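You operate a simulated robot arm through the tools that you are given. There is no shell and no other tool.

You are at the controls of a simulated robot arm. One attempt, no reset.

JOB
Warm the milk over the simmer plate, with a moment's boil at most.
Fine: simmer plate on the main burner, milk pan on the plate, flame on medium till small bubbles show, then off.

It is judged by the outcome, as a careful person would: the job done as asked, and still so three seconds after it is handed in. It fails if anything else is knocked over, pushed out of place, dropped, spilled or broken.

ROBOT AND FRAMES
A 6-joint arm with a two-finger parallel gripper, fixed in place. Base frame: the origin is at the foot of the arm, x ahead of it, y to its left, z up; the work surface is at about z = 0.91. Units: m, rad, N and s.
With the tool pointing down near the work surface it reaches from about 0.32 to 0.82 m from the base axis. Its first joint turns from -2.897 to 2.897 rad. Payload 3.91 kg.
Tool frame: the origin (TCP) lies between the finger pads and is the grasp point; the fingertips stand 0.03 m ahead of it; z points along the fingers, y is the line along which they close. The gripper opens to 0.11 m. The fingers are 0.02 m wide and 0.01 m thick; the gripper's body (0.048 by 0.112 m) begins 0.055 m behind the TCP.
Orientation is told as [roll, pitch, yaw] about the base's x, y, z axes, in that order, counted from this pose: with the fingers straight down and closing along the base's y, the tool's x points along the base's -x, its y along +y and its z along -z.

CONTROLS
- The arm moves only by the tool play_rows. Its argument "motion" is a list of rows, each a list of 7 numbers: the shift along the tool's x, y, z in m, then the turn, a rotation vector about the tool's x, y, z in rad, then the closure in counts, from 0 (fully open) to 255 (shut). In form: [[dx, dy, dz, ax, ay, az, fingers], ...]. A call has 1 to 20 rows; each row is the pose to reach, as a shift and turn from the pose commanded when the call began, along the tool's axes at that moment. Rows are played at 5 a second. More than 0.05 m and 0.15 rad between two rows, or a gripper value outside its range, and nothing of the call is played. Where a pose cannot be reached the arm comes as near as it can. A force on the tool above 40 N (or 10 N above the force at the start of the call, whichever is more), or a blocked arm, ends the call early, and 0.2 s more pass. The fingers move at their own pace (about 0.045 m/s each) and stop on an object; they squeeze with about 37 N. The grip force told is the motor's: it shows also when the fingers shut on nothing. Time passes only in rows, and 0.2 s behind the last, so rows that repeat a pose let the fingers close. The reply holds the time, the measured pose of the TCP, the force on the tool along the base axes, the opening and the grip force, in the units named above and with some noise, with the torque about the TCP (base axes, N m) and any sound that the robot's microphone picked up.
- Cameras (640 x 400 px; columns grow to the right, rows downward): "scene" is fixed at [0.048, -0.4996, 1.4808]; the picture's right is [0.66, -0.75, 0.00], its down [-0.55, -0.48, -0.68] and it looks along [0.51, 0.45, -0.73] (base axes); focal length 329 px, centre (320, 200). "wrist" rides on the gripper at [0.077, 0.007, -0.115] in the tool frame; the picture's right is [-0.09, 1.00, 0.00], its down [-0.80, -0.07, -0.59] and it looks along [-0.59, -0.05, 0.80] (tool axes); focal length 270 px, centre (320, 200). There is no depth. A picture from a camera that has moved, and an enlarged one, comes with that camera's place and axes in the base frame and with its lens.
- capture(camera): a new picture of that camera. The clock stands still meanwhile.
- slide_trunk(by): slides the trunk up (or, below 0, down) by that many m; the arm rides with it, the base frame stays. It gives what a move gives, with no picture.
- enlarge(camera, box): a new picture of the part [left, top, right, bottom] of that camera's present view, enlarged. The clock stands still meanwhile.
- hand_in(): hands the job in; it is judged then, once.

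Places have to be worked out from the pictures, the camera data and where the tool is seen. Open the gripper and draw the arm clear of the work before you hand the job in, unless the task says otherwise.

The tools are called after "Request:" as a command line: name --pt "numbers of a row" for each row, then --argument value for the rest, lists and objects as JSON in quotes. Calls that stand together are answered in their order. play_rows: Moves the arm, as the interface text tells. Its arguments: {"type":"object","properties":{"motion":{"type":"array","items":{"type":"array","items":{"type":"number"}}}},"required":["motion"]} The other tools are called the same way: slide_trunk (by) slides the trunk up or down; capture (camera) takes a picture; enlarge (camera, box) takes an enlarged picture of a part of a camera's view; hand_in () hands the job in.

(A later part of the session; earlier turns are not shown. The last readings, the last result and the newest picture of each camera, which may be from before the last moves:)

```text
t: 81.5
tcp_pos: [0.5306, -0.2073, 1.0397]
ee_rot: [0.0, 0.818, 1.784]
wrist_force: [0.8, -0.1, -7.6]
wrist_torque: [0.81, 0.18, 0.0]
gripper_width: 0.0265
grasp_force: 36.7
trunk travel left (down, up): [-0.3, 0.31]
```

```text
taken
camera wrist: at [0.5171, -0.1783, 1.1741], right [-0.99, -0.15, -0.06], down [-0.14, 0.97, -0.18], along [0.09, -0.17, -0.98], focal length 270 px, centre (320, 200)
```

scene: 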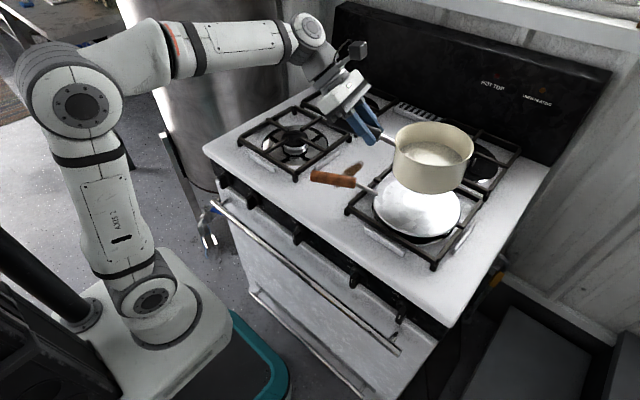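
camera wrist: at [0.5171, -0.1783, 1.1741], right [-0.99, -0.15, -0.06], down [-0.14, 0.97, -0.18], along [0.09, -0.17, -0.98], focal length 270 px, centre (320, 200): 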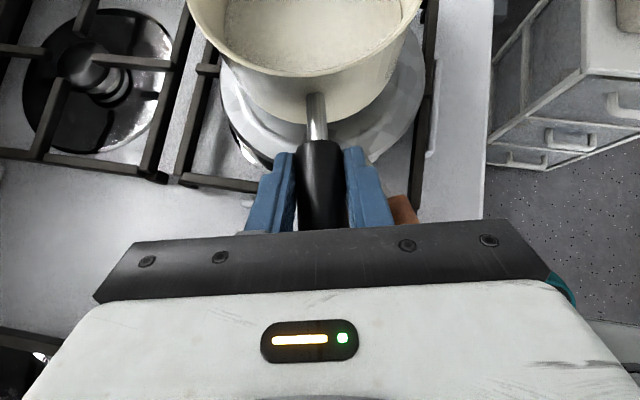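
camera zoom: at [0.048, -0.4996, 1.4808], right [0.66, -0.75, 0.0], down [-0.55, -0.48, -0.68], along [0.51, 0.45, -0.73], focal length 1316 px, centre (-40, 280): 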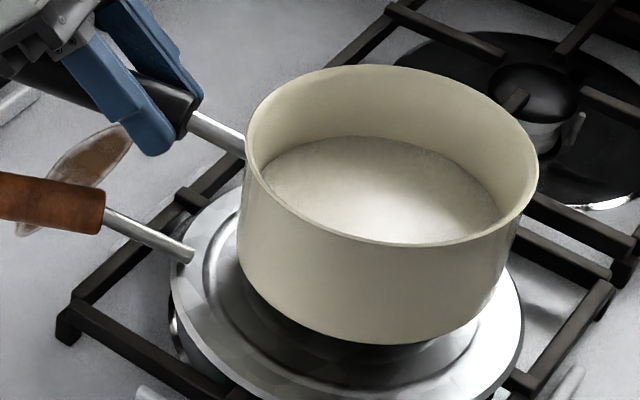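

The pan hovers about 1.3 cm above the plate, roughly 1.5 cm right of centre. I'll shift it back 1 cm toward centre and continue lowering.

Request:
play_rows --pt "-0.003 0.0024 -0.0032 0 0 0 255" --pt "-0.0059 0.0048 -0.0063 0 0 0 255" --pt "-0.009 0.0048 -0.0034 0 0 0 255" --pt "-0.0121 0.0048 -0.0005 0 0 0 255" --pt "-0.0121 0.0048 -0.0005 0 0 0 255"

Request:
enlarge --camera "scene" --box '[330, 130, 490, 230]'

```text
t: 82.7
tcp_pos: [0.5245, -0.2004, 1.0325]
ee_rot: [0.0, 0.818, 1.781]
wrist_force: [0.3, -0.7, -7.8]
wrist_torque: [0.81, 0.17, -0.03]
gripper_width: 0.0265
grasp_force: 37.0
trunk travel left (down, up): [-0.3, 0.31]
```

```text
4.00 times, centred on (410, 180) of scene
camera zoom: at [0.048, -0.4996, 1.4808], right [0.66, -0.75, 0.0], down [-0.55, -0.48, -0.68], along [0.51, 0.45, -0.73], focal length 1316 px, centre (-40, 280)
```

zoom: 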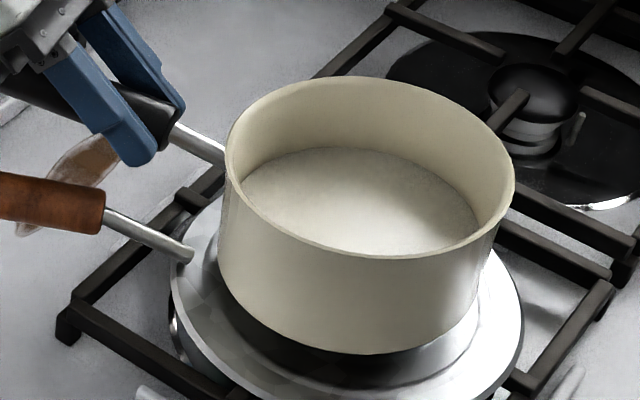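

Now the pan is centred over the plate. I'll lower in 2 mm steps until the load transfers.

Request:
play_rows --pt "-0.0015 0 0.0014 0 0 0 255" --pt "-0.0029 0 0.0027 0 0 0 255" --pt "-0.0029 0 0.0027 0 0 0 255"

Request:
play_rows --pt "-0.0015 0 0.0014 0 0 0 255" --pt "-0.0015 0 0.0014 0 0 0 255"

Request:
enlarge --camera "scene" --box '[330, 130, 490, 230]'

```text
t: 83.5
tcp_pos: [0.524, -0.1999, 1.0273]
ee_rot: [0.0, 0.817, 1.785]
wrist_force: [-0.3, -0.3, -7.0]
wrist_torque: [0.79, 0.18, 0.01]
gripper_width: 0.0267
grasp_force: 37.6
trunk travel left (down, up): [-0.3, 0.31]
```

```text
t: 84.1
tcp_pos: [0.5249, -0.2018, 1.0261]
ee_rot: [-0.001, 0.818, 1.782]
wrist_force: [-0.1, 0.2, -7.7]
wrist_torque: [0.82, 0.17, 0.0]
gripper_width: 0.0266
grasp_force: 36.8
trunk travel left (down, up): [-0.3, 0.31]
```

```text
4.00 times, centred on (410, 180) of scene
camera zoom: at [0.048, -0.4996, 1.4808], right [0.66, -0.75, 0.0], down [-0.55, -0.48, -0.68], along [0.51, 0.45, -0.73], focal length 1316 px, centre (-40, 280)
```

zoom: 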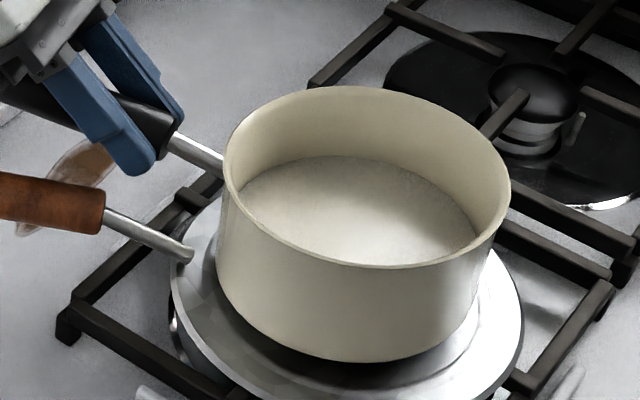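

It's still carrying the full load, so I'll continue down in small steps.

Request:
play_rows --pt "-0.0015 0 0.0014 0 0 0 255" --pt "-0.0022 0 0.002 0 0 0 255" --pt "-0.0022 0 0.002 0 0 0 255"

Request:
play_rows --pt "-0.0015 0 0.0014 0 0 0 255" --pt "-0.0015 0 0.0014 0 0 0 255"

Request:
enlarge --camera "scene" --box '[330, 130, 490, 230]'

```text
t: 84.9
tcp_pos: [0.5239, -0.2003, 1.022]
ee_rot: [0.0, 0.819, 1.785]
wrist_force: [-0.5, 0.7, -7.5]
wrist_torque: [0.79, 0.17, -0.01]
gripper_width: 0.0267
grasp_force: 37.6
trunk travel left (down, up): [-0.3, 0.31]
```

```text
t: 85.5
tcp_pos: [0.524, -0.2003, 1.021]
ee_rot: [-0.004, 0.821, 1.784]
wrist_force: [1.5, -0.4, 0.9]
wrist_torque: [0.25, -0.06, 0.12]
gripper_width: 0.0265
grasp_force: 36.9
trunk travel left (down, up): [-0.3, 0.31]
```

```text
4.00 times, centred on (410, 180) of scene
camera zoom: at [0.048, -0.4996, 1.4808], right [0.66, -0.75, 0.0], down [-0.55, -0.48, -0.68], along [0.51, 0.45, -0.73], focal length 1316 px, centre (-40, 280)
```

zoom: 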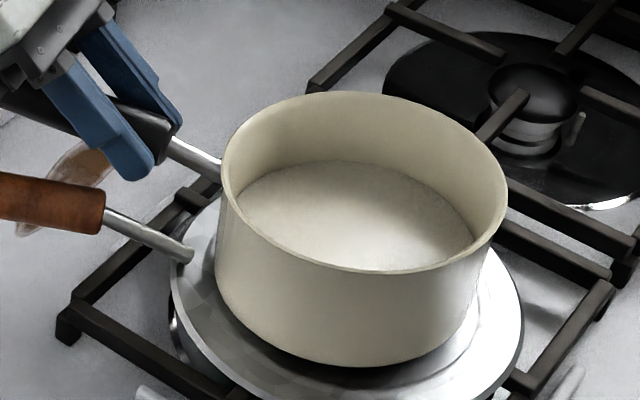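

The load has transferred and the pan is on the plate. I'll ease down 1.5 mm more so it seats evenly, then open the fingers gently.

Request:
play_rows --pt "-0.0011 0 0.001 0 0 0 255" --pt "-0.0011 0 0.001 0 0 0 255"

Request:
enlarge --camera "scene" --box '[330, 130, 490, 230]'

Request:
capture --camera "wrist"

```text
t: 86.1
tcp_pos: [0.5238, -0.2004, 1.0223]
ee_rot: [-0.004, 0.824, 1.782]
wrist_force: [1.5, 0.2, 12.1]
wrist_torque: [-0.57, -0.24, 0.06]
gripper_width: 0.0266
grasp_force: 37.2
trunk travel left (down, up): [-0.3, 0.31]
```

```text
4.00 times, centred on (410, 180) of scene
camera zoom: at [0.048, -0.4996, 1.4808], right [0.66, -0.75, 0.0], down [-0.55, -0.48, -0.68], along [0.51, 0.45, -0.73], focal length 1316 px, centre (-40, 280)
```

zoom: 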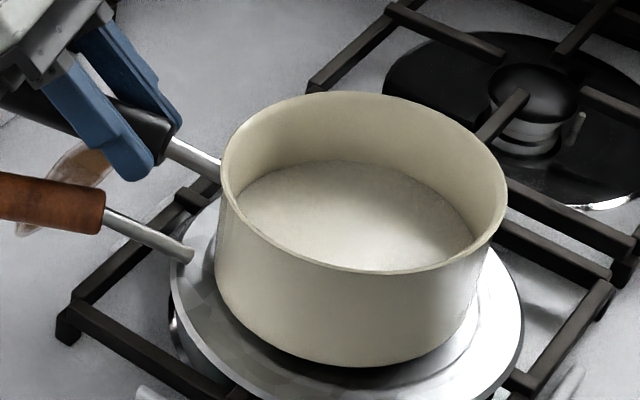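

```text
taken
camera wrist: at [0.5104, -0.1708, 1.1556], right [-0.99, -0.15, -0.07], down [-0.14, 0.97, -0.18], along [0.09, -0.17, -0.98], focal length 270 px, centre (320, 200)
```

wrist: 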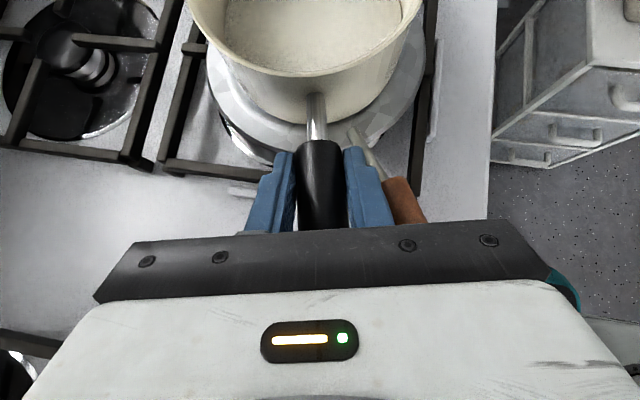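

The pan is seated; I'm pressing slightly at 12 N. I'll relieve that, then open only to about 42 mm so the finger doesn't touch the plate's handle beside it.

Request:
play_rows --pt "0.0009 0 -0.0008 0 0 0 255" --pt "0.0009 0 -0.0008 0 0 0 235" --pt "0.0009 0 -0.0008 0 0 0 205" --pt "0.0009 0 -0.0008 0 0 0 180" --pt "0.0009 0 -0.0008 0 0 0 165" --pt "0.0009 0 -0.0008 0 0 0 165"

Request:
enlarge --camera "scene" --box '[330, 130, 490, 230]'

Request:
capture --camera "wrist"

```text
t: 87.5
tcp_pos: [0.5237, -0.2013, 1.0201]
ee_rot: [-0.003, 0.819, 1.783]
wrist_force: [-0.1, 0.2, 0.8]
wrist_torque: [0.18, 0.04, -0.01]
gripper_width: 0.0387
grasp_force: 0.0
trunk travel left (down, up): [-0.3, 0.31]
```

```text
4.00 times, centred on (410, 180) of scene
camera zoom: at [0.048, -0.4996, 1.4808], right [0.66, -0.75, 0.0], down [-0.55, -0.48, -0.68], along [0.51, 0.45, -0.73], focal length 1316 px, centre (-40, 280)
```

zoom: 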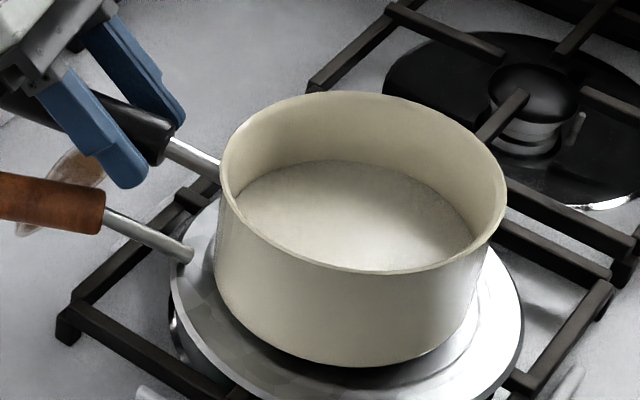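

```text
taken
camera wrist: at [0.5106, -0.1709, 1.1552], right [-0.99, -0.15, -0.07], down [-0.14, 0.97, -0.18], along [0.09, -0.17, -0.98], focal length 270 px, centre (320, 200)
```

wrist: 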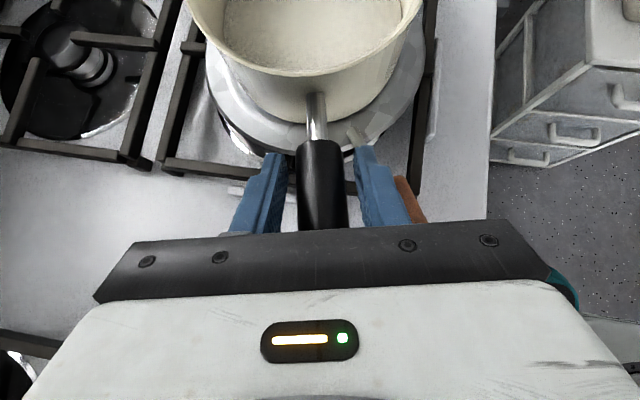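

The pan stands level on the plate. I'll retreat along the tool axis, back and up, away from both handles.

Request:
play_rows --pt "0.001 0 -0.015 0 0 0 165" --pt "0.003 0 -0.045 0 0 0 165" --pt "0.005 0 -0.08 0 0 0 165" --pt "0.02 0 -0.12 0 0 0 165" --pt "0.04 0 -0.15 0 0 0 165" --pt "0.04 0 -0.15 0 0 0 165"

Request:
capture --camera "scene"

Request:
capture --camera "wrist"

```text
t: 88.9
tcp_pos: [0.5082, -0.1204, 1.1522]
ee_rot: [-0.002, 0.819, 1.783]
wrist_force: [-0.1, -0.4, 0.3]
wrist_torque: [0.0, 0.01, 0.0]
gripper_width: 0.0389
grasp_force: 0.1
trunk travel left (down, up): [-0.3, 0.31]
```

```text
taken
```

scene: 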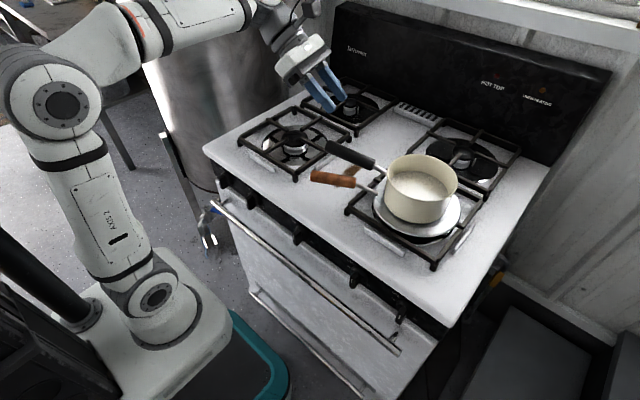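

```text
taken
camera wrist: at [0.4949, -0.091, 1.2866], right [-0.99, -0.15, -0.07], down [-0.14, 0.97, -0.18], along [0.09, -0.17, -0.98], focal length 270 px, centre (320, 200)
```

wrist: 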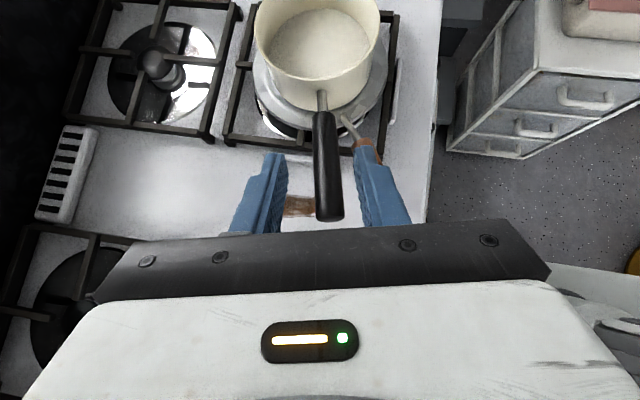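

The pan is on the plate on the main burner. Now I'll get back to the MAIN knob. First I'll pitch the tool up to horizontal at a safe height, so the wrist can later swing through to the knob-facing side.

Request:
play_rows --pt "0.0037 0 -0.0034 0 0.1255 0 165" --pt "0.0073 0 -0.0068 0 0.251 0 165" --pt "0.011 0 -0.0103 0 0.3765 0 165" --pt "0.0146 0 -0.0137 0 0.502 0 165" --pt "0.0183 0 -0.0171 0 0.6275 0 165" --pt "0.0219 0 -0.0205 0 0.753 0 165" --pt "0.0219 0 -0.0205 0 0.753 0 165"

Request:
capture --camera "scene"

```text
t: 90.5
tcp_pos: [0.5047, -0.1185, 1.1818]
ee_rot: [-2.687, 1.57, -0.902]
wrist_force: [-0.6, 0.2, 0.1]
wrist_torque: [-0.02, 0.02, 0.0]
gripper_width: 0.0391
grasp_force: 0.1
trunk travel left (down, up): [-0.3, 0.31]
```

```text
taken
```

scene: 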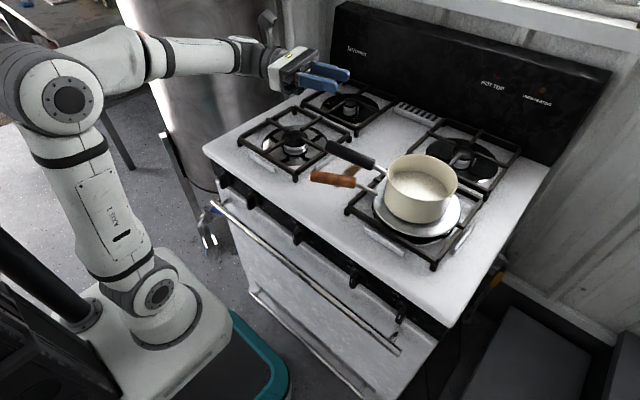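

The tool is horizontal. Next I'll swing it back and right, in front of the stove and clear of the pan, keeping this heading.

Request:
play_rows --pt "0.0025 0.0376 0.0025 0 0 0 165" --pt "0.005 0.0753 0.005 0 0 0 165" --pt "0.0075 0.1129 0.0075 0 0 0 165" --pt "0.01 0.1505 0.01 0 0 0 165" --pt "0.01 0.1676 0.0487 0 0 0 165" --pt "0.01 0.1848 0.0873 0 0 0 165" --pt "0.01 0.2019 0.126 0 0 0 165" --pt "0.01 0.2191 0.1647 0 0 0 165" --pt "0.01 0.2191 0.1647 0 0 0 165"

Request:
capture --camera "scene"

```text
t: 92.5
tcp_pos: [0.3271, -0.3277, 1.192]
ee_rot: [-2.256, 1.569, -0.473]
wrist_force: [0.3, 0.4, 0.5]
wrist_torque: [0.01, 0.01, -0.01]
gripper_width: 0.0388
grasp_force: 0.1
trunk travel left (down, up): [-0.3, 0.31]
```

```text
taken
```

scene: 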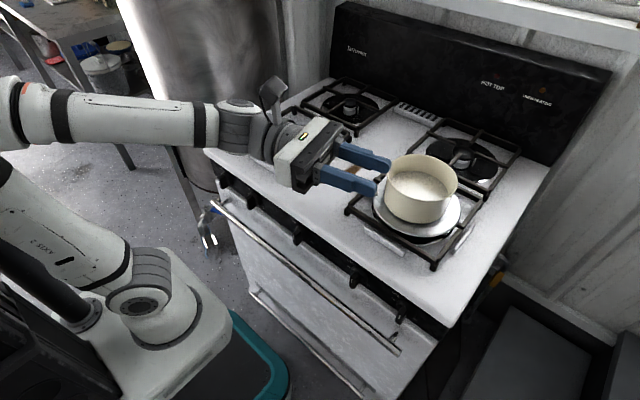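

That went well. I'll continue the swing to the front-right, lowering a little.

Request:
play_rows --pt "-0.005 0.0162 0.0342 0 0 0 165" --pt "-0.012 0.0323 0.0684 0 0 0 165" --pt "-0.022 0.0485 0.1026 0 0 0 165" --pt "-0.033 0.0646 0.1369 0 0 0 165" --pt "-0.045 0.0808 0.1711 0 0 0 165" --pt "-0.058 0.0969 0.2053 0 0 0 165" --pt "-0.072 0.1131 0.2395 0 0 0 165" --pt "-0.072 0.1131 0.2395 0 0 0 165"

Request:
capture --camera "scene"

```text
t: 94.3
tcp_pos: [0.2666, -0.5858, 1.12]
ee_rot: [-2.082, 1.571, -0.296]
wrist_force: [0.5, -0.6, -1.1]
wrist_torque: [-0.02, 0.03, 0.03]
gripper_width: 0.0388
grasp_force: 0.1
trunk travel left (down, up): [-0.3, 0.31]
```

```text
taken
```

scene: 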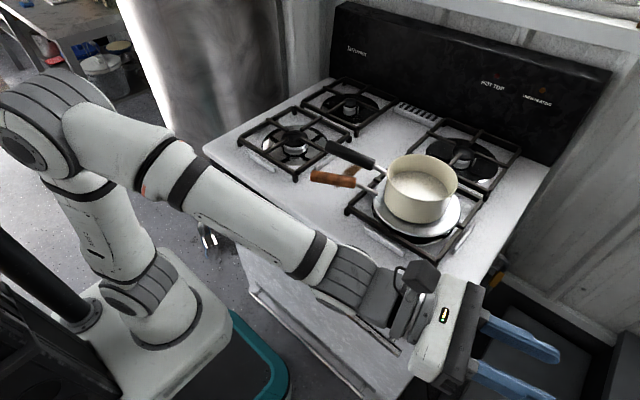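

I'm now in clear space at the front-right. I'll swing the heading left to face the stove, about +78°, while moving to a standoff in front of the MAIN knob.

Request:
play_rows --pt "-0.0018 0.0003 -0.0142 0.1235 0 0 165" --pt "-0.0036 0.0007 -0.0284 0.2469 0 0 165" --pt "-0.0055 0.001 -0.0426 0.3704 0 0 165" --pt "-0.0073 0.0013 -0.0568 0.4938 0 0 165" --pt "-0.0091 0.0017 -0.071 0.6173 0 0 165" --pt "-0.0109 0.002 -0.0851 0.7407 0 0 165" --pt "-0.0127 0.0024 -0.0993 0.8642 0 0 165" --pt "-0.0145 0.0027 -0.1135 0.9876 0 0 165" --pt "-0.0164 0.003 -0.1277 1.1111 0 0 165" --pt "-0.0182 0.0034 -0.1419 1.2345 0 0 165" --pt "-0.02 0.0037 -0.1561 1.358 0 0 165" --pt "-0.02 0.0037 -0.1561 1.358 0 0 165"

Request:
capture --camera "scene"

Request:
capture --camera "wrist"

```text
t: 96.8
tcp_pos: [0.454, -0.0597, 1.0466]
ee_rot: [0.146, 1.345, 3.121]
wrist_force: [0.4, 0.0, -0.1]
wrist_torque: [0.01, 0.0, 0.03]
gripper_width: 0.039
grasp_force: 0.0
out of reach, approached as far as the arm can: row 1, 2, 3, 4, 5, 6, 7, 8, 9, 10, 11, 12
trunk travel left (down, up): [-0.3, 0.31]
stopped in row 12: the arm was blocked; the commanded pose is now the measured one
```

```text
taken
```

scene: 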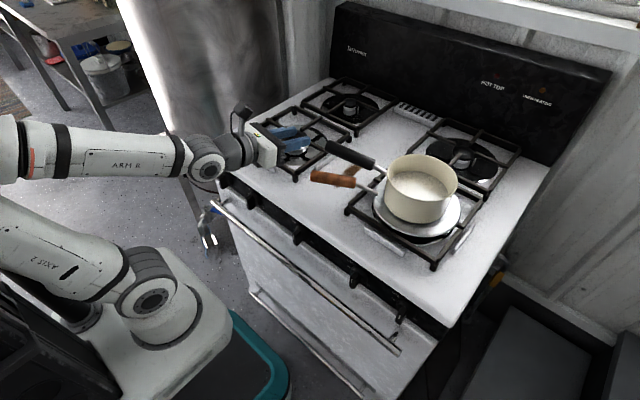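

```text
taken
camera wrist: at [0.3605, -0.0478, 1.1464], right [-0.18, -0.98, -0.05], down [-0.74, 0.17, -0.65], along [0.65, -0.08, -0.76], focal length 270 px, centre (320, 200)
```

wrist: 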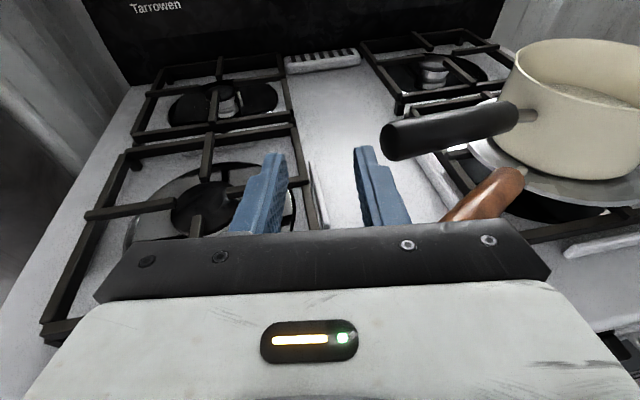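

The sweep was refused by the wrist limits, and the arm drifted back over the hob before stopping. I'll check closely that nothing was touched.

Request:
enlarge --camera "scene" --box '[300, 120, 500, 260]'

Request:
enlarge --camera "scene" --box '[180, 80, 400, 220]'

```text
2.86 times, centred on (400, 190) of scene
camera zoom: at [0.048, -0.4996, 1.4808], right [0.66, -0.75, 0.0], down [-0.55, -0.48, -0.68], along [0.51, 0.45, -0.73], focal length 940 px, centre (91, 229)
```

zoom: 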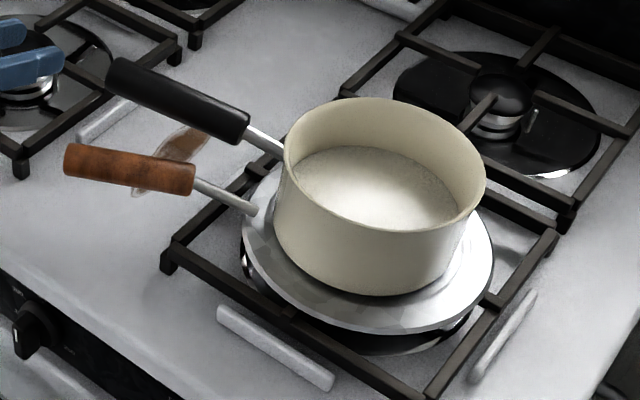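

```text
2.86 times, centred on (290, 150) of scene
camera zoom: at [0.048, -0.4996, 1.4808], right [0.66, -0.75, 0.0], down [-0.55, -0.48, -0.68], along [0.51, 0.45, -0.73], focal length 940 px, centre (406, 343)
```

zoom: 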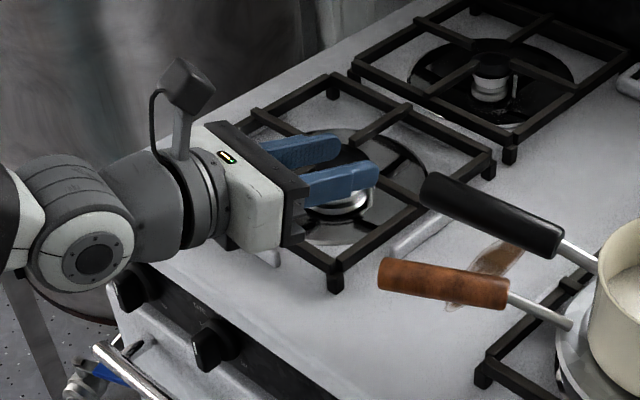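

Nothing was disturbed: the pan, plate and grates are all in place. I'll rise and turn the heading clockwise, away from the wrist's bad plane.

Request:
play_rows --pt "0.0278 0.0129 -0.0051 -0.0682 -0.0023 0.0155 165" --pt "0.0555 0.0258 -0.0102 -0.1364 -0.0046 0.031 165" --pt "0.0833 0.0387 -0.0154 -0.2046 -0.0068 0.0465 165" --pt "0.111 0.0516 -0.0205 -0.2728 -0.0091 0.062 165" --pt "0.1388 0.0645 -0.0256 -0.341 -0.0114 0.0775 165" --pt "0.1388 0.0645 -0.0256 -0.341 -0.0114 0.0775 165"

Request:
capture --camera "scene"

```text
t: 98.2
tcp_pos: [0.4621, -0.1246, 1.1729]
ee_rot: [0.191, 1.302, 2.807]
wrist_force: [0.5, 0.6, 0.9]
wrist_torque: [0.01, -0.02, -0.01]
gripper_width: 0.039
grasp_force: 0.0
trunk travel left (down, up): [-0.3, 0.31]
```

```text
taken
```

scene: 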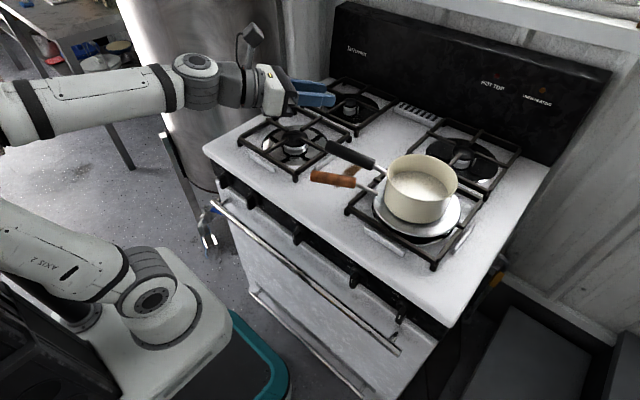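

I'm clear again. Now I'll try to unflip the wrist here by rotating about the tool axis by +π in short, checked segments, so I can use the route that worked at the start.

Request:
play_rows --pt "0 0 0 0 0 0.14 165" --pt "0 0 0 0 0 0.28 165" --pt "0 0 0 0 0 0.42 165" --pt "0 0 0 0 0 0.42 165"

```text
t: 99.2
tcp_pos: [0.4639, -0.1221, 1.1726]
ee_rot: [-0.931, 1.121, 1.636]
wrist_force: [0.5, -0.1, -0.4]
wrist_torque: [-0.06, 0.02, 0.02]
gripper_width: 0.0389
grasp_force: 0.2
trunk travel left (down, up): [-0.3, 0.31]
```

The rotation works without any limit. I'll continue turning.

Request:
play_rows --pt "0 0 0 0 0 0.14 165" --pt "0 0 0 0 0 0.28 165" --pt "0 0 0 0 0 0.42 165" --pt "0 0 0 0 0 0.56 165" --pt "0 0 0 0 0 0.7 165" --pt "0 0 0 0 0 0.84 165" --pt "0 0 0 0 0 0.98 165" --pt "0 0 0 0 0 1.12 165" --pt "0 0 0 0 0 1.26 165" --pt "0 0 0 0 0 1.36 165" --pt "0 0 0 0 0 1.36 165"

Request:
capture --camera "scene"

```text
t: 101.8
tcp_pos: [0.4639, -0.1274, 1.1743]
ee_rot: [-1.284, -0.147, 1.01]
wrist_force: [1.3, -0.5, -0.4]
wrist_torque: [0.01, -0.03, 0.0]
gripper_width: 0.0387
grasp_force: 0.0
out of reach, approached as far as the arm can: row 10, 11
trunk travel left (down, up): [-0.3, 0.31]
stopped in row 11: the arm was blocked; the commanded pose is now the measured one
```

```text
taken
```

scene: 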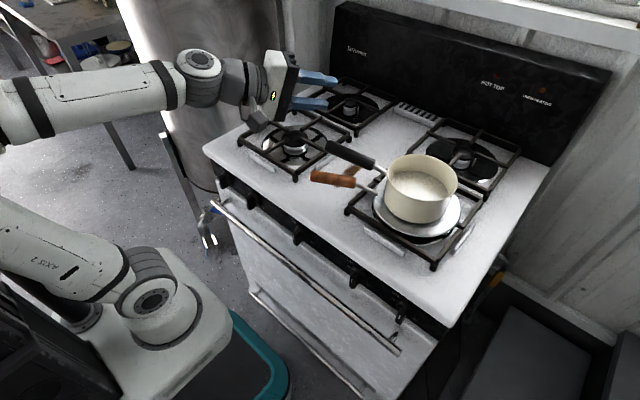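

The limit is at +1.7 rad this way, so there must be ample room the other way. I'll rotate back and continue to −π relative to the earlier pose.

Request:
play_rows --pt "0 0 0 0 0 -0.14 165" --pt "0 0 0 0 0 -0.28 165" --pt "0 0 0 0 0 -0.42 165" --pt "0 0 0 0 0 -0.56 165" --pt "0 0 0 0 0 -0.7 165" --pt "0 0 0 0 0 -0.84 165" --pt "0 0 0 0 0 -0.98 165" --pt "0 0 0 0 0 -1.12 165" --pt "0 0 0 0 0 -1.26 165" --pt "0 0 0 0 0 -1.4 165" --pt "0 0 0 0 0 -1.54 165" --pt "0 0 0 0 0 -1.68 165" --pt "0 0 0 0 0 -1.82 165" --pt "0 0 0 0 0 -1.96 165" --pt "0 0 0 0 0 -2.1 165" --pt "0 0 0 0 0 -2.24 165" --pt "0 0 0 0 0 -2.38 165" --pt "0 0 0 0 0 -2.43 165"

Request:
play_rows --pt "0 0 0 0 0 -0.14 165" --pt "0 0 0 0 0 -0.28 165" --pt "0 0 0 0 0 -0.42 165" --pt "0 0 0 0 0 -0.56 165" --pt "0 0 0 0 0 -0.7 165" --pt "0 0 0 0 0 -0.84 165" --pt "0 0 0 0 0 -0.98 165" --pt "0 0 0 0 0 -1.12 165" --pt "0 0 0 0 0 -1.26 165" --pt "0 0 0 0 0 -1.4 165" --pt "0 0 0 0 0 -1.4 165"

Request:
capture --camera "scene"

```text
t: 105.7
tcp_pos: [0.4642, -0.1257, 1.177]
ee_rot: [1.152, 0.818, -2.4]
wrist_force: [0.5, -0.1, -0.6]
wrist_torque: [0.01, 0.02, -0.02]
gripper_width: 0.0389
grasp_force: 0.1
trunk travel left (down, up): [-0.3, 0.31]
```

```text
t: 108.0
tcp_pos: [0.4634, -0.1271, 1.1765]
ee_rot: [1.245, -0.513, -1.925]
wrist_force: [-0.6, 0.0, 0.2]
wrist_torque: [0.02, 0.0, -0.01]
gripper_width: 0.0386
grasp_force: 0.1
trunk travel left (down, up): [-0.3, 0.31]
```

```text
taken
```

scene: 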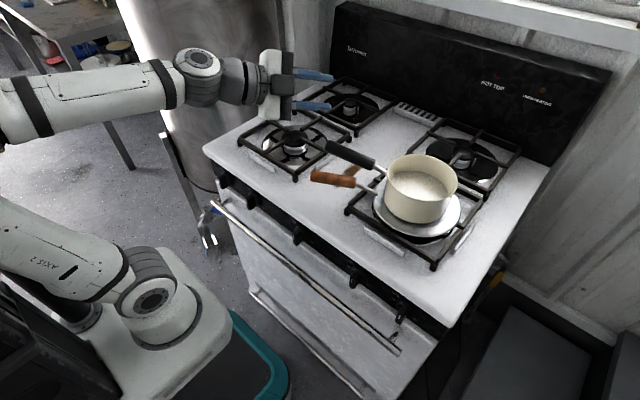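

I'll finish the last ~1.03 rad to reach the unflipped orientation.

Request:
play_rows --pt "0 0 0 0 0 -0.14 165" --pt "0 0 0 0 0 -0.28 165" --pt "0 0 0 0 0 -0.42 165" --pt "0 0 0 0 0 -0.56 165" --pt "0 0 0 0 0 -0.7 165" --pt "0 0 0 0 0 -0.84 165" --pt "0 0 0 0 0 -0.94 165" --pt "0 0 0 0 0 -1.035 165" --pt "0 0 0 0 0 -1.035 165"

Request:
capture --camera "wrist"

```text
t: 110.0
tcp_pos: [0.4638, -0.1272, 1.1762]
ee_rot: [-0.002, -1.288, -0.513]
wrist_force: [-0.1, 0.9, -0.9]
wrist_torque: [0.01, -0.02, 0.04]
gripper_width: 0.0388
grasp_force: 0.1
trunk travel left (down, up): [-0.3, 0.31]
```

```text
taken
camera wrist: at [0.3525, -0.0562, 1.1345], right [0.51, 0.85, 0.08], down [-0.34, 0.11, 0.94], along [0.79, -0.51, 0.34], focal length 270 px, centre (320, 200)
```

wrist: 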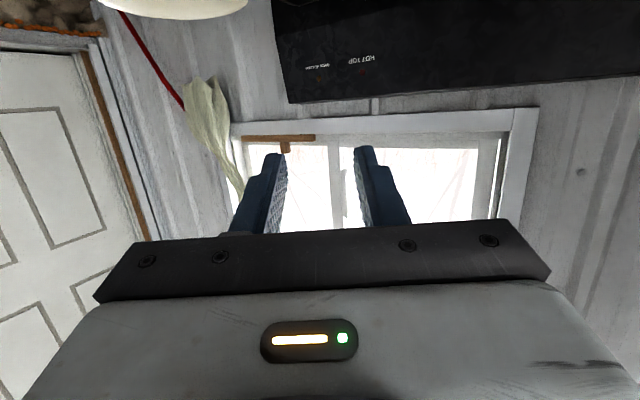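

It's unflipped now (θ ≈ 16°, heading −29°). I'll pitch the tool slightly upward and then test swinging the heading left in small checked steps.

Request:
play_rows --pt "0 0 0 0 -0.13 0 165" --pt "0 0 0 0 -0.26 0 165" --pt "0 0 0 0 -0.39 0 165" --pt "0 0 0 0 -0.52 0 165" --pt "0 0 0 0 -0.62 0 165" --pt "0 0 0 0 -0.62 0 165"

```text
t: 111.5
tcp_pos: [0.4625, -0.1263, 1.1784]
ee_rot: [3.132, -1.229, 2.632]
wrist_force: [-0.5, -0.5, 0.3]
wrist_torque: [0.0, 0.02, -0.02]
gripper_width: 0.0387
grasp_force: 0.1
trunk travel left (down, up): [-0.3, 0.31]
```

That worked. Now I'll yaw left 0.36 rad in three rows and check.

Request:
play_rows --pt "0 0 0 -0.113 0 0.0403 165" --pt "0 0 0 -0.2261 0 0.0805 165" --pt "0 0 0 -0.3391 0 0.1208 165" --pt "0 0 0 -0.3391 0 0.1208 165"

Request:
capture --camera "scene"

```text
t: 112.5
tcp_pos: [0.4621, -0.1274, 1.179]
ee_rot: [3.131, -1.23, 2.994]
wrist_force: [0.0, 0.5, 0.0]
wrist_torque: [0.01, -0.04, 0.01]
gripper_width: 0.0388
grasp_force: 0.1
trunk travel left (down, up): [-0.3, 0.31]
```

```text
taken
```

scene: 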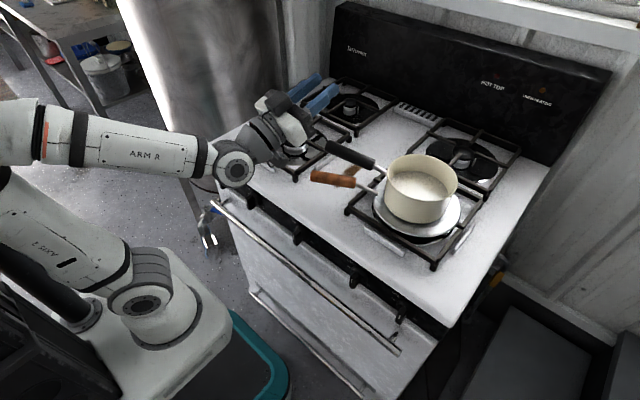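

The wrist crossed cleanly. Now I'll bring the tool around in front of the MAIN knob at height, squaring it to face +x.

Request:
play_rows --pt "-0.0031 -0.0355 -0.0023 0 0 0 165" --pt "-0.0063 -0.0709 -0.0045 0 0 0 165" --pt "-0.0094 -0.1064 -0.0068 0 0 0 165" --pt "-0.0126 -0.1418 -0.009 0 0 0 165" --pt "-0.0157 -0.1773 -0.0113 0 0 0 165" --pt "-0.0157 -0.1773 -0.0113 0 0 0 165"

Request:
capture --camera "scene"

```text
t: 113.8
tcp_pos: [0.4198, -0.2999, 1.1904]
ee_rot: [3.131, -1.23, 2.993]
wrist_force: [-0.4, 0.5, -1.1]
wrist_torque: [-0.02, 0.0, 0.03]
gripper_width: 0.0388
grasp_force: 0.0
trunk travel left (down, up): [-0.3, 0.31]
```

```text
taken
```

scene: 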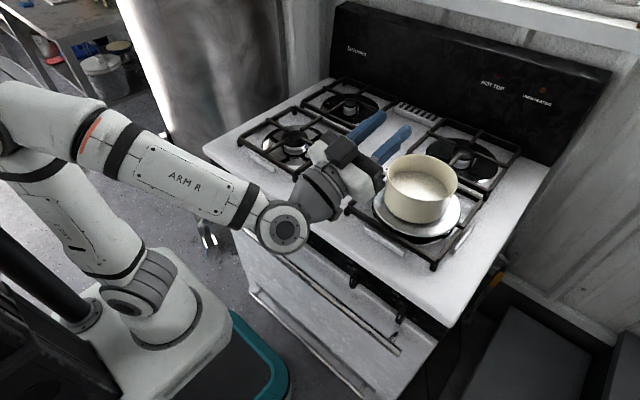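

No problems. Next I'll move to the standoff in front of the knob and level the tool.

Request:
play_rows --pt "-0.002 -0.0256 -0.0256 -0.0232 0.057 0.0083 165" --pt "-0.0041 -0.0512 -0.0512 -0.0463 0.114 0.0167 165" --pt "-0.0061 -0.0769 -0.0769 -0.0695 0.171 0.025 165" --pt "-0.0082 -0.1025 -0.1025 -0.0927 0.228 0.0333 165" --pt "-0.0102 -0.1281 -0.1281 -0.1158 0.285 0.0417 165" --pt "-0.0123 -0.1537 -0.1537 -0.139 0.342 0.05 165" --pt "-0.0123 -0.1537 -0.1537 -0.139 0.342 0.05 165"

Request:
capture --camera "scene"

Request:
capture --camera "wrist"

```text
t: 115.5
tcp_pos: [0.2485, -0.4294, 1.1504]
ee_rot: [1.571, -1.541, -1.583]
wrist_force: [-0.6, 0.8, 0.0]
wrist_torque: [0.03, 0.01, 0.0]
gripper_width: 0.0387
grasp_force: 0.0
trunk travel left (down, up): [-0.3, 0.31]
```

```text
taken
```

scene: 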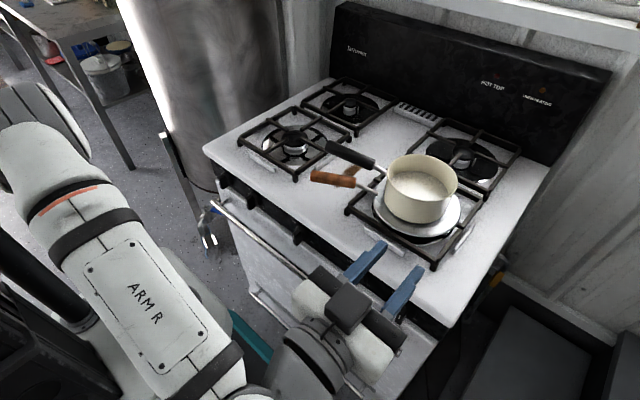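

```text
taken
camera wrist: at [0.1341, -0.4174, 1.0736], right [0.01, 0.99, 0.12], down [-0.6, -0.09, 0.8], along [0.8, -0.08, 0.59], focal length 270 px, centre (320, 200)
```

wrist: 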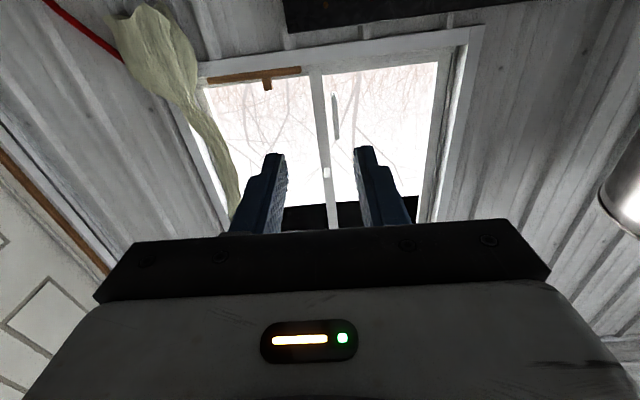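

I'm squared up in front of the knob. I'll lower straight down to knob height.

Request:
play_rows --pt "0.04 0 0 0 0 0 150" --pt "0.08 0 0 0 0 0 150" --pt "0.12 0 0 0 0 0 150" --pt "0.16 0 0 0 0 0 150" --pt "0.2 0 0 0 0 0 150" --pt "0.2 0 0 0 0 0 150"

Request:
play_rows --pt "0.04 0 0 0 0 0 150" --pt "0.08 0 0 0 0 0 150" --pt "0.115 0 0 0 0 0 150" --pt "0.115 0 0 0 0 0 150"

Request:
capture --camera "scene"

Request:
capture --camera "wrist"

```text
t: 116.8
tcp_pos: [0.248, -0.4217, 0.9472]
ee_rot: [1.584, -1.543, -1.597]
wrist_force: [0.0, -0.6, 0.1]
wrist_torque: [-0.01, 0.0, 0.04]
gripper_width: 0.0456
grasp_force: 0.0
trunk travel left (down, up): [-0.3, 0.31]
```

```text
t: 117.8
tcp_pos: [0.2466, -0.4197, 0.8304]
ee_rot: [1.59, -1.545, -1.604]
wrist_force: [0.1, -0.2, 0.5]
wrist_torque: [0.0, -0.02, -0.03]
gripper_width: 0.0451
grasp_force: 0.0
trunk travel left (down, up): [-0.3, 0.31]
```

```text
taken
```

scene: 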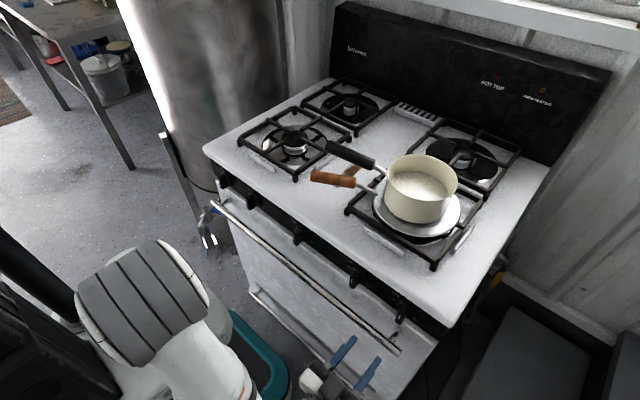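

```text
taken
camera wrist: at [0.1337, -0.4086, 0.7538], right [0.01, 0.99, 0.12], down [-0.6, -0.09, 0.8], along [0.8, -0.08, 0.59], focal length 270 px, centre (320, 200)
```

wrist: 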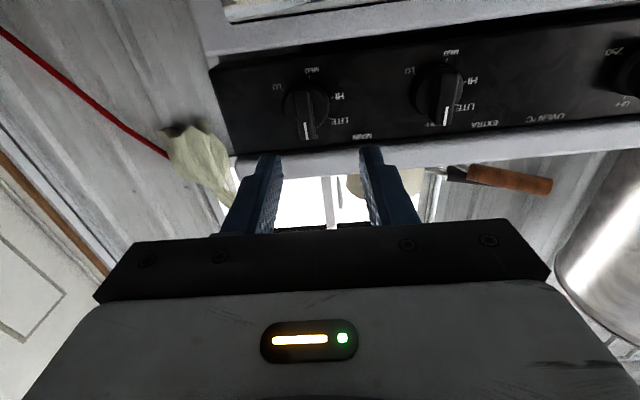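

At knob height now. I'll rotate the wrist +π about the tool axis as before, to get room for the counter-clockwise turn.

Request:
play_rows --pt "0 0 0 0 0 0.14 150" --pt "0 0 0 0 0 0.28 150" --pt "0 0 0 0 0 0.42 150" --pt "0 0 0 0 0 0.56 150" --pt "0 0 0 0 0 0.7 150" --pt "0 0 0 0 0 0.84 150" --pt "0 0 0 0 0 0.98 150" --pt "0 0 0 0 0 1.12 150" --pt "0 0 0 0 0 1.26 150" --pt "0 0 0 0 0 1.4 150" --pt "0 0 0 0 0 1.54 150" --pt "0 0 0 0 0 1.54 150"

```text
t: 120.5
tcp_pos: [0.2475, -0.4192, 0.8323]
ee_rot: [1.572, -0.001, -1.586]
wrist_force: [0.5, 0.1, 0.2]
wrist_torque: [-0.01, 0.02, 0.0]
gripper_width: 0.0454
grasp_force: 0.1
trunk travel left (down, up): [-0.3, 0.31]
```

Request:
play_rows --pt "0 0 0 0 0 0.14 150" --pt "0 0 0 0 0 0.28 150" --pt "0 0 0 0 0 0.42 150" --pt "0 0 0 0 0 0.56 150" --pt "0 0 0 0 0 0.7 150" --pt "0 0 0 0 0 0.84 150" --pt "0 0 0 0 0 0.98 150" --pt "0 0 0 0 0 1.12 150" --pt "0 0 0 0 0 1.26 150" --pt "0 0 0 0 0 1.4 150" --pt "0 0 0 0 0 1.54 150" --pt "0 0 0 0 0 1.57 150" --pt "0 0 0 0 0 1.57 150"

Request:
capture --camera "wrist"

Request:
enlarge --camera "wrist" --box '[240, 40, 400, 140]'

```text
t: 123.2
tcp_pos: [0.2542, -0.3143, 0.7472]
ee_rot: [1.885, 1.567, -1.274]
wrist_force: [0.0, 0.3, -1.4]
wrist_torque: [-0.02, -0.01, 0.03]
gripper_width: 0.0449
grasp_force: 0.1
out of reach, approached as far as the arm can: row 9, 10, 11, 12, 13
trunk travel left (down, up): [-0.3, 0.31]
```

```text
taken
camera wrist: at [0.1388, -0.318, 0.8233], right [-0.01, -1.0, -0.08], down [-0.59, 0.08, -0.8], along [0.81, 0.04, -0.59], focal length 270 px, centre (320, 200)
```

wrist: 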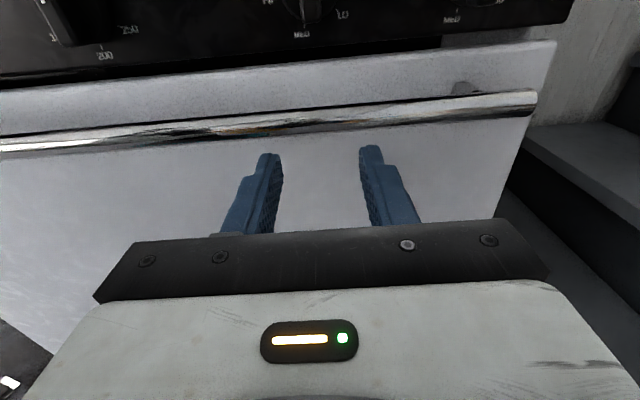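

```text
4.00 times, centred on (320, 90) of wrist
camera zoom: at [0.1388, -0.318, 0.8233], right [-0.01, -1.0, -0.08], down [-0.59, 0.08, -0.8], along [0.81, 0.04, -0.59], focal length 1081 px, centre (320, 640)
```

zoom: 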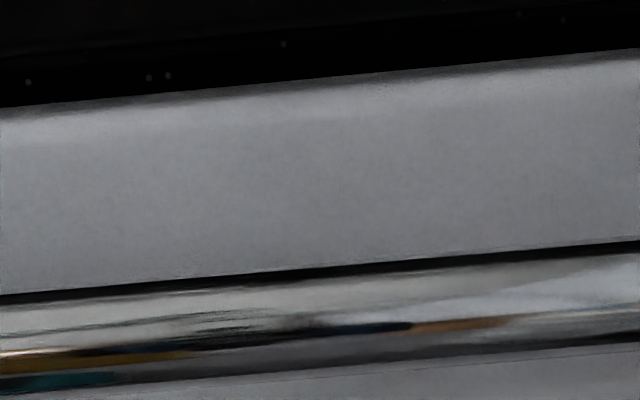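

The wrist limits sit differently after the route I took: the flipped pose is now out of range, and the arm drifted low, though still clear of the rail. In this configuration the unflipped pose has the room I need. I'll rotate back and re-centre.

Request:
play_rows --pt "0.015 0.02 0 0 0 -0.14 150" --pt "0.03 0.04 0 0 0 -0.28 150" --pt "0.045 0.06 0 0 0 -0.42 150" --pt "0.06 0.08 0 0 0 -0.56 150" --pt "0.075 0.1 0 0 0 -0.7 150" --pt "0.087 0.12 0 0 0 -0.84 150" --pt "0.087 0.12 0 0 0 -0.98 150" --pt "0.087 0.12 0 0 0 -1.12 150" --pt "0.087 0.12 0 0 0 -1.26 150" --pt "0.087 0.12 0 0 0 -1.4 150" --pt "0.087 0.12 0 0 0 -1.54 150" --pt "0.087 0.12 0 0 0 -1.54 150"

```text
t: 125.8
tcp_pos: [0.249, -0.4337, 0.8367]
ee_rot: [1.572, 0.026, -1.584]
wrist_force: [0.3, 0.1, -0.4]
wrist_torque: [0.03, 0.04, 0.0]
gripper_width: 0.0455
grasp_force: 0.0
trunk travel left (down, up): [-0.3, 0.31]
```

I'm back on the knob axis with the wrist a quarter turn round. I'll finish the other quarter to the unflipped, horizontal-closing orientation.

Request:
play_rows --pt "0 0 0 0 0 -0.14 150" --pt "0 0 0 0 0 -0.28 150" --pt "0 0 0 0 0 -0.42 150" --pt "0 0 0 0 0 -0.56 150" --pt "0 0 0 0 0 -0.7 150" --pt "0 0 0 0 0 -0.84 150" --pt "0 0 0 0 0 -0.98 150" --pt "0 0 0 0 0 -1.12 150" --pt "0 0 0 0 0 -1.26 150" --pt "0 0 0 0 0 -1.4 150" --pt "0 0 0 0 0 -1.5 150" --pt "0 0 0 0 0 -1.597 150" --pt "0 0 0 0 0 -1.597 150"

Request:
capture --camera "wrist"

```text
t: 128.7
tcp_pos: [0.2487, -0.4333, 0.8374]
ee_rot: [2.772, -1.57, -2.786]
wrist_force: [0.3, 1.2, -0.7]
wrist_torque: [0.0, -0.02, 0.03]
gripper_width: 0.0453
grasp_force: 0.0
trunk travel left (down, up): [-0.3, 0.31]
```

```text
taken
camera wrist: at [0.1349, -0.4251, 0.7602], right [0.01, 1.0, 0.09], down [-0.6, -0.06, 0.8], along [0.8, -0.06, 0.59], focal length 270 px, centre (320, 200)
```

wrist: 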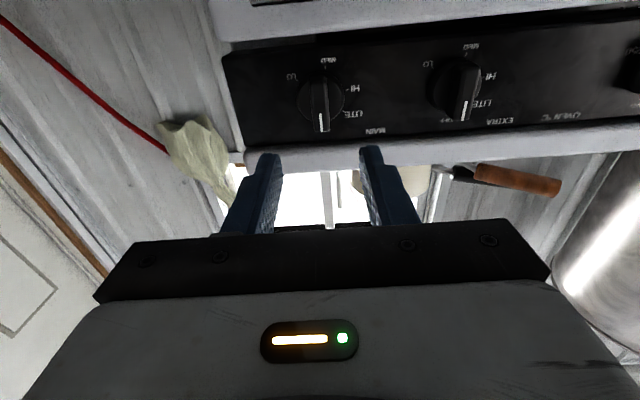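

Before gripping, I'll check at this standoff that the wrist really can turn the full −2.9 rad here.

Request:
play_rows --pt "0 0 0 0 0 -0.145 150" --pt "0 0 0 0 0 -0.29 150" --pt "0 0 0 0 0 -0.435 150" --pt "0 0 0 0 0 -0.58 150" --pt "0 0 0 0 0 -0.725 150" --pt "0 0 0 0 0 -0.87 150" --pt "0 0 0 0 0 -1.015 150" --pt "0 0 0 0 0 -1.16 150" --pt "0 0 0 0 0 -1.305 150" --pt "0 0 0 0 0 -1.45 150" --pt "0 0 0 0 0 -1.595 150" --pt "0 0 0 0 0 -1.74 150" --pt "0 0 0 0 0 -1.885 150" --pt "0 0 0 0 0 -2.03 150" --pt "0 0 0 0 0 -2.175 150" --pt "0 0 0 0 0 -2.32 150" --pt "0 0 0 0 0 -2.465 150" --pt "0 0 0 0 0 -2.61 150" --pt "0 0 0 0 0 -2.755 150" --pt "0 0 0 0 0 -2.9 150"

Request:
capture --camera "wrist"

Request:
capture --camera "scene"

```text
t: 132.8
tcp_pos: [0.2496, -0.4344, 0.8369]
ee_rot: [-1.572, 1.331, 1.556]
wrist_force: [0.4, -0.5, -0.3]
wrist_torque: [0.02, 0.0, 0.02]
gripper_width: 0.0452
grasp_force: 0.0
trunk travel left (down, up): [-0.3, 0.31]
```

```text
taken
camera wrist: at [0.1347, -0.4567, 0.9103], right [-0.01, -0.95, -0.32], down [-0.59, 0.27, -0.76], along [0.81, 0.18, -0.56], focal length 270 px, centre (320, 200)
```

wrist: 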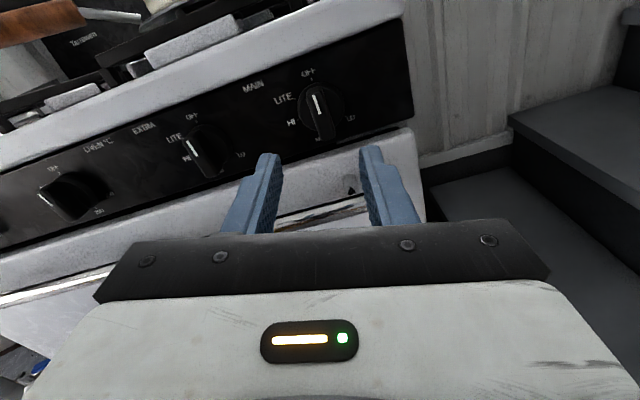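

```text
taken
```

scene: 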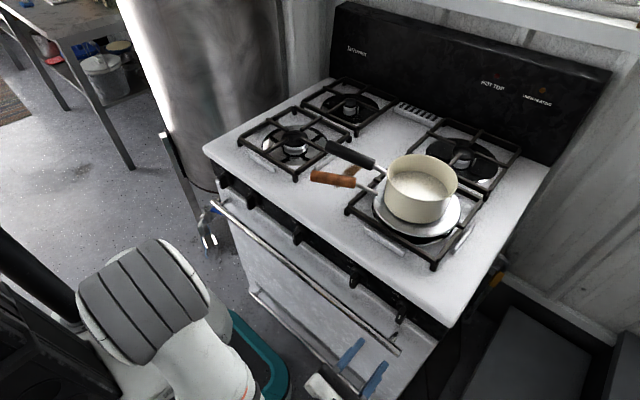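

The full sweep is available. I'll wind back to the start orientation, ready to grip the knob at OFF.

Request:
play_rows --pt "0 0 0 0 0 0.145 150" --pt "0 0 0 0 0 0.29 150" --pt "0 0 0 0 0 0.435 150" --pt "0 0 0 0 0 0.58 150" --pt "0 0 0 0 0 0.725 150" --pt "0 0 0 0 0 0.87 150" --pt "0 0 0 0 0 1.015 150" --pt "0 0 0 0 0 1.16 150" --pt "0 0 0 0 0 1.305 150" --pt "0 0 0 0 0 1.45 150" --pt "0 0 0 0 0 1.595 150" --pt "0 0 0 0 0 1.74 150" --pt "0 0 0 0 0 1.885 150" --pt "0 0 0 0 0 2.03 150" --pt "0 0 0 0 0 2.175 150" --pt "0 0 0 0 0 2.32 150" --pt "0 0 0 0 0 2.465 150" --pt "0 0 0 0 0 2.61 150" --pt "0 0 0 0 0 2.755 150" --pt "0 0 0 0 0 2.9 150"

```text
t: 137.1
tcp_pos: [0.2492, -0.4353, 0.8373]
ee_rot: [1.693, -1.563, -1.706]
wrist_force: [0.9, 0.3, 0.1]
wrist_torque: [-0.02, -0.02, -0.01]
gripper_width: 0.0452
grasp_force: 0.0
trunk travel left (down, up): [-0.3, 0.31]
```

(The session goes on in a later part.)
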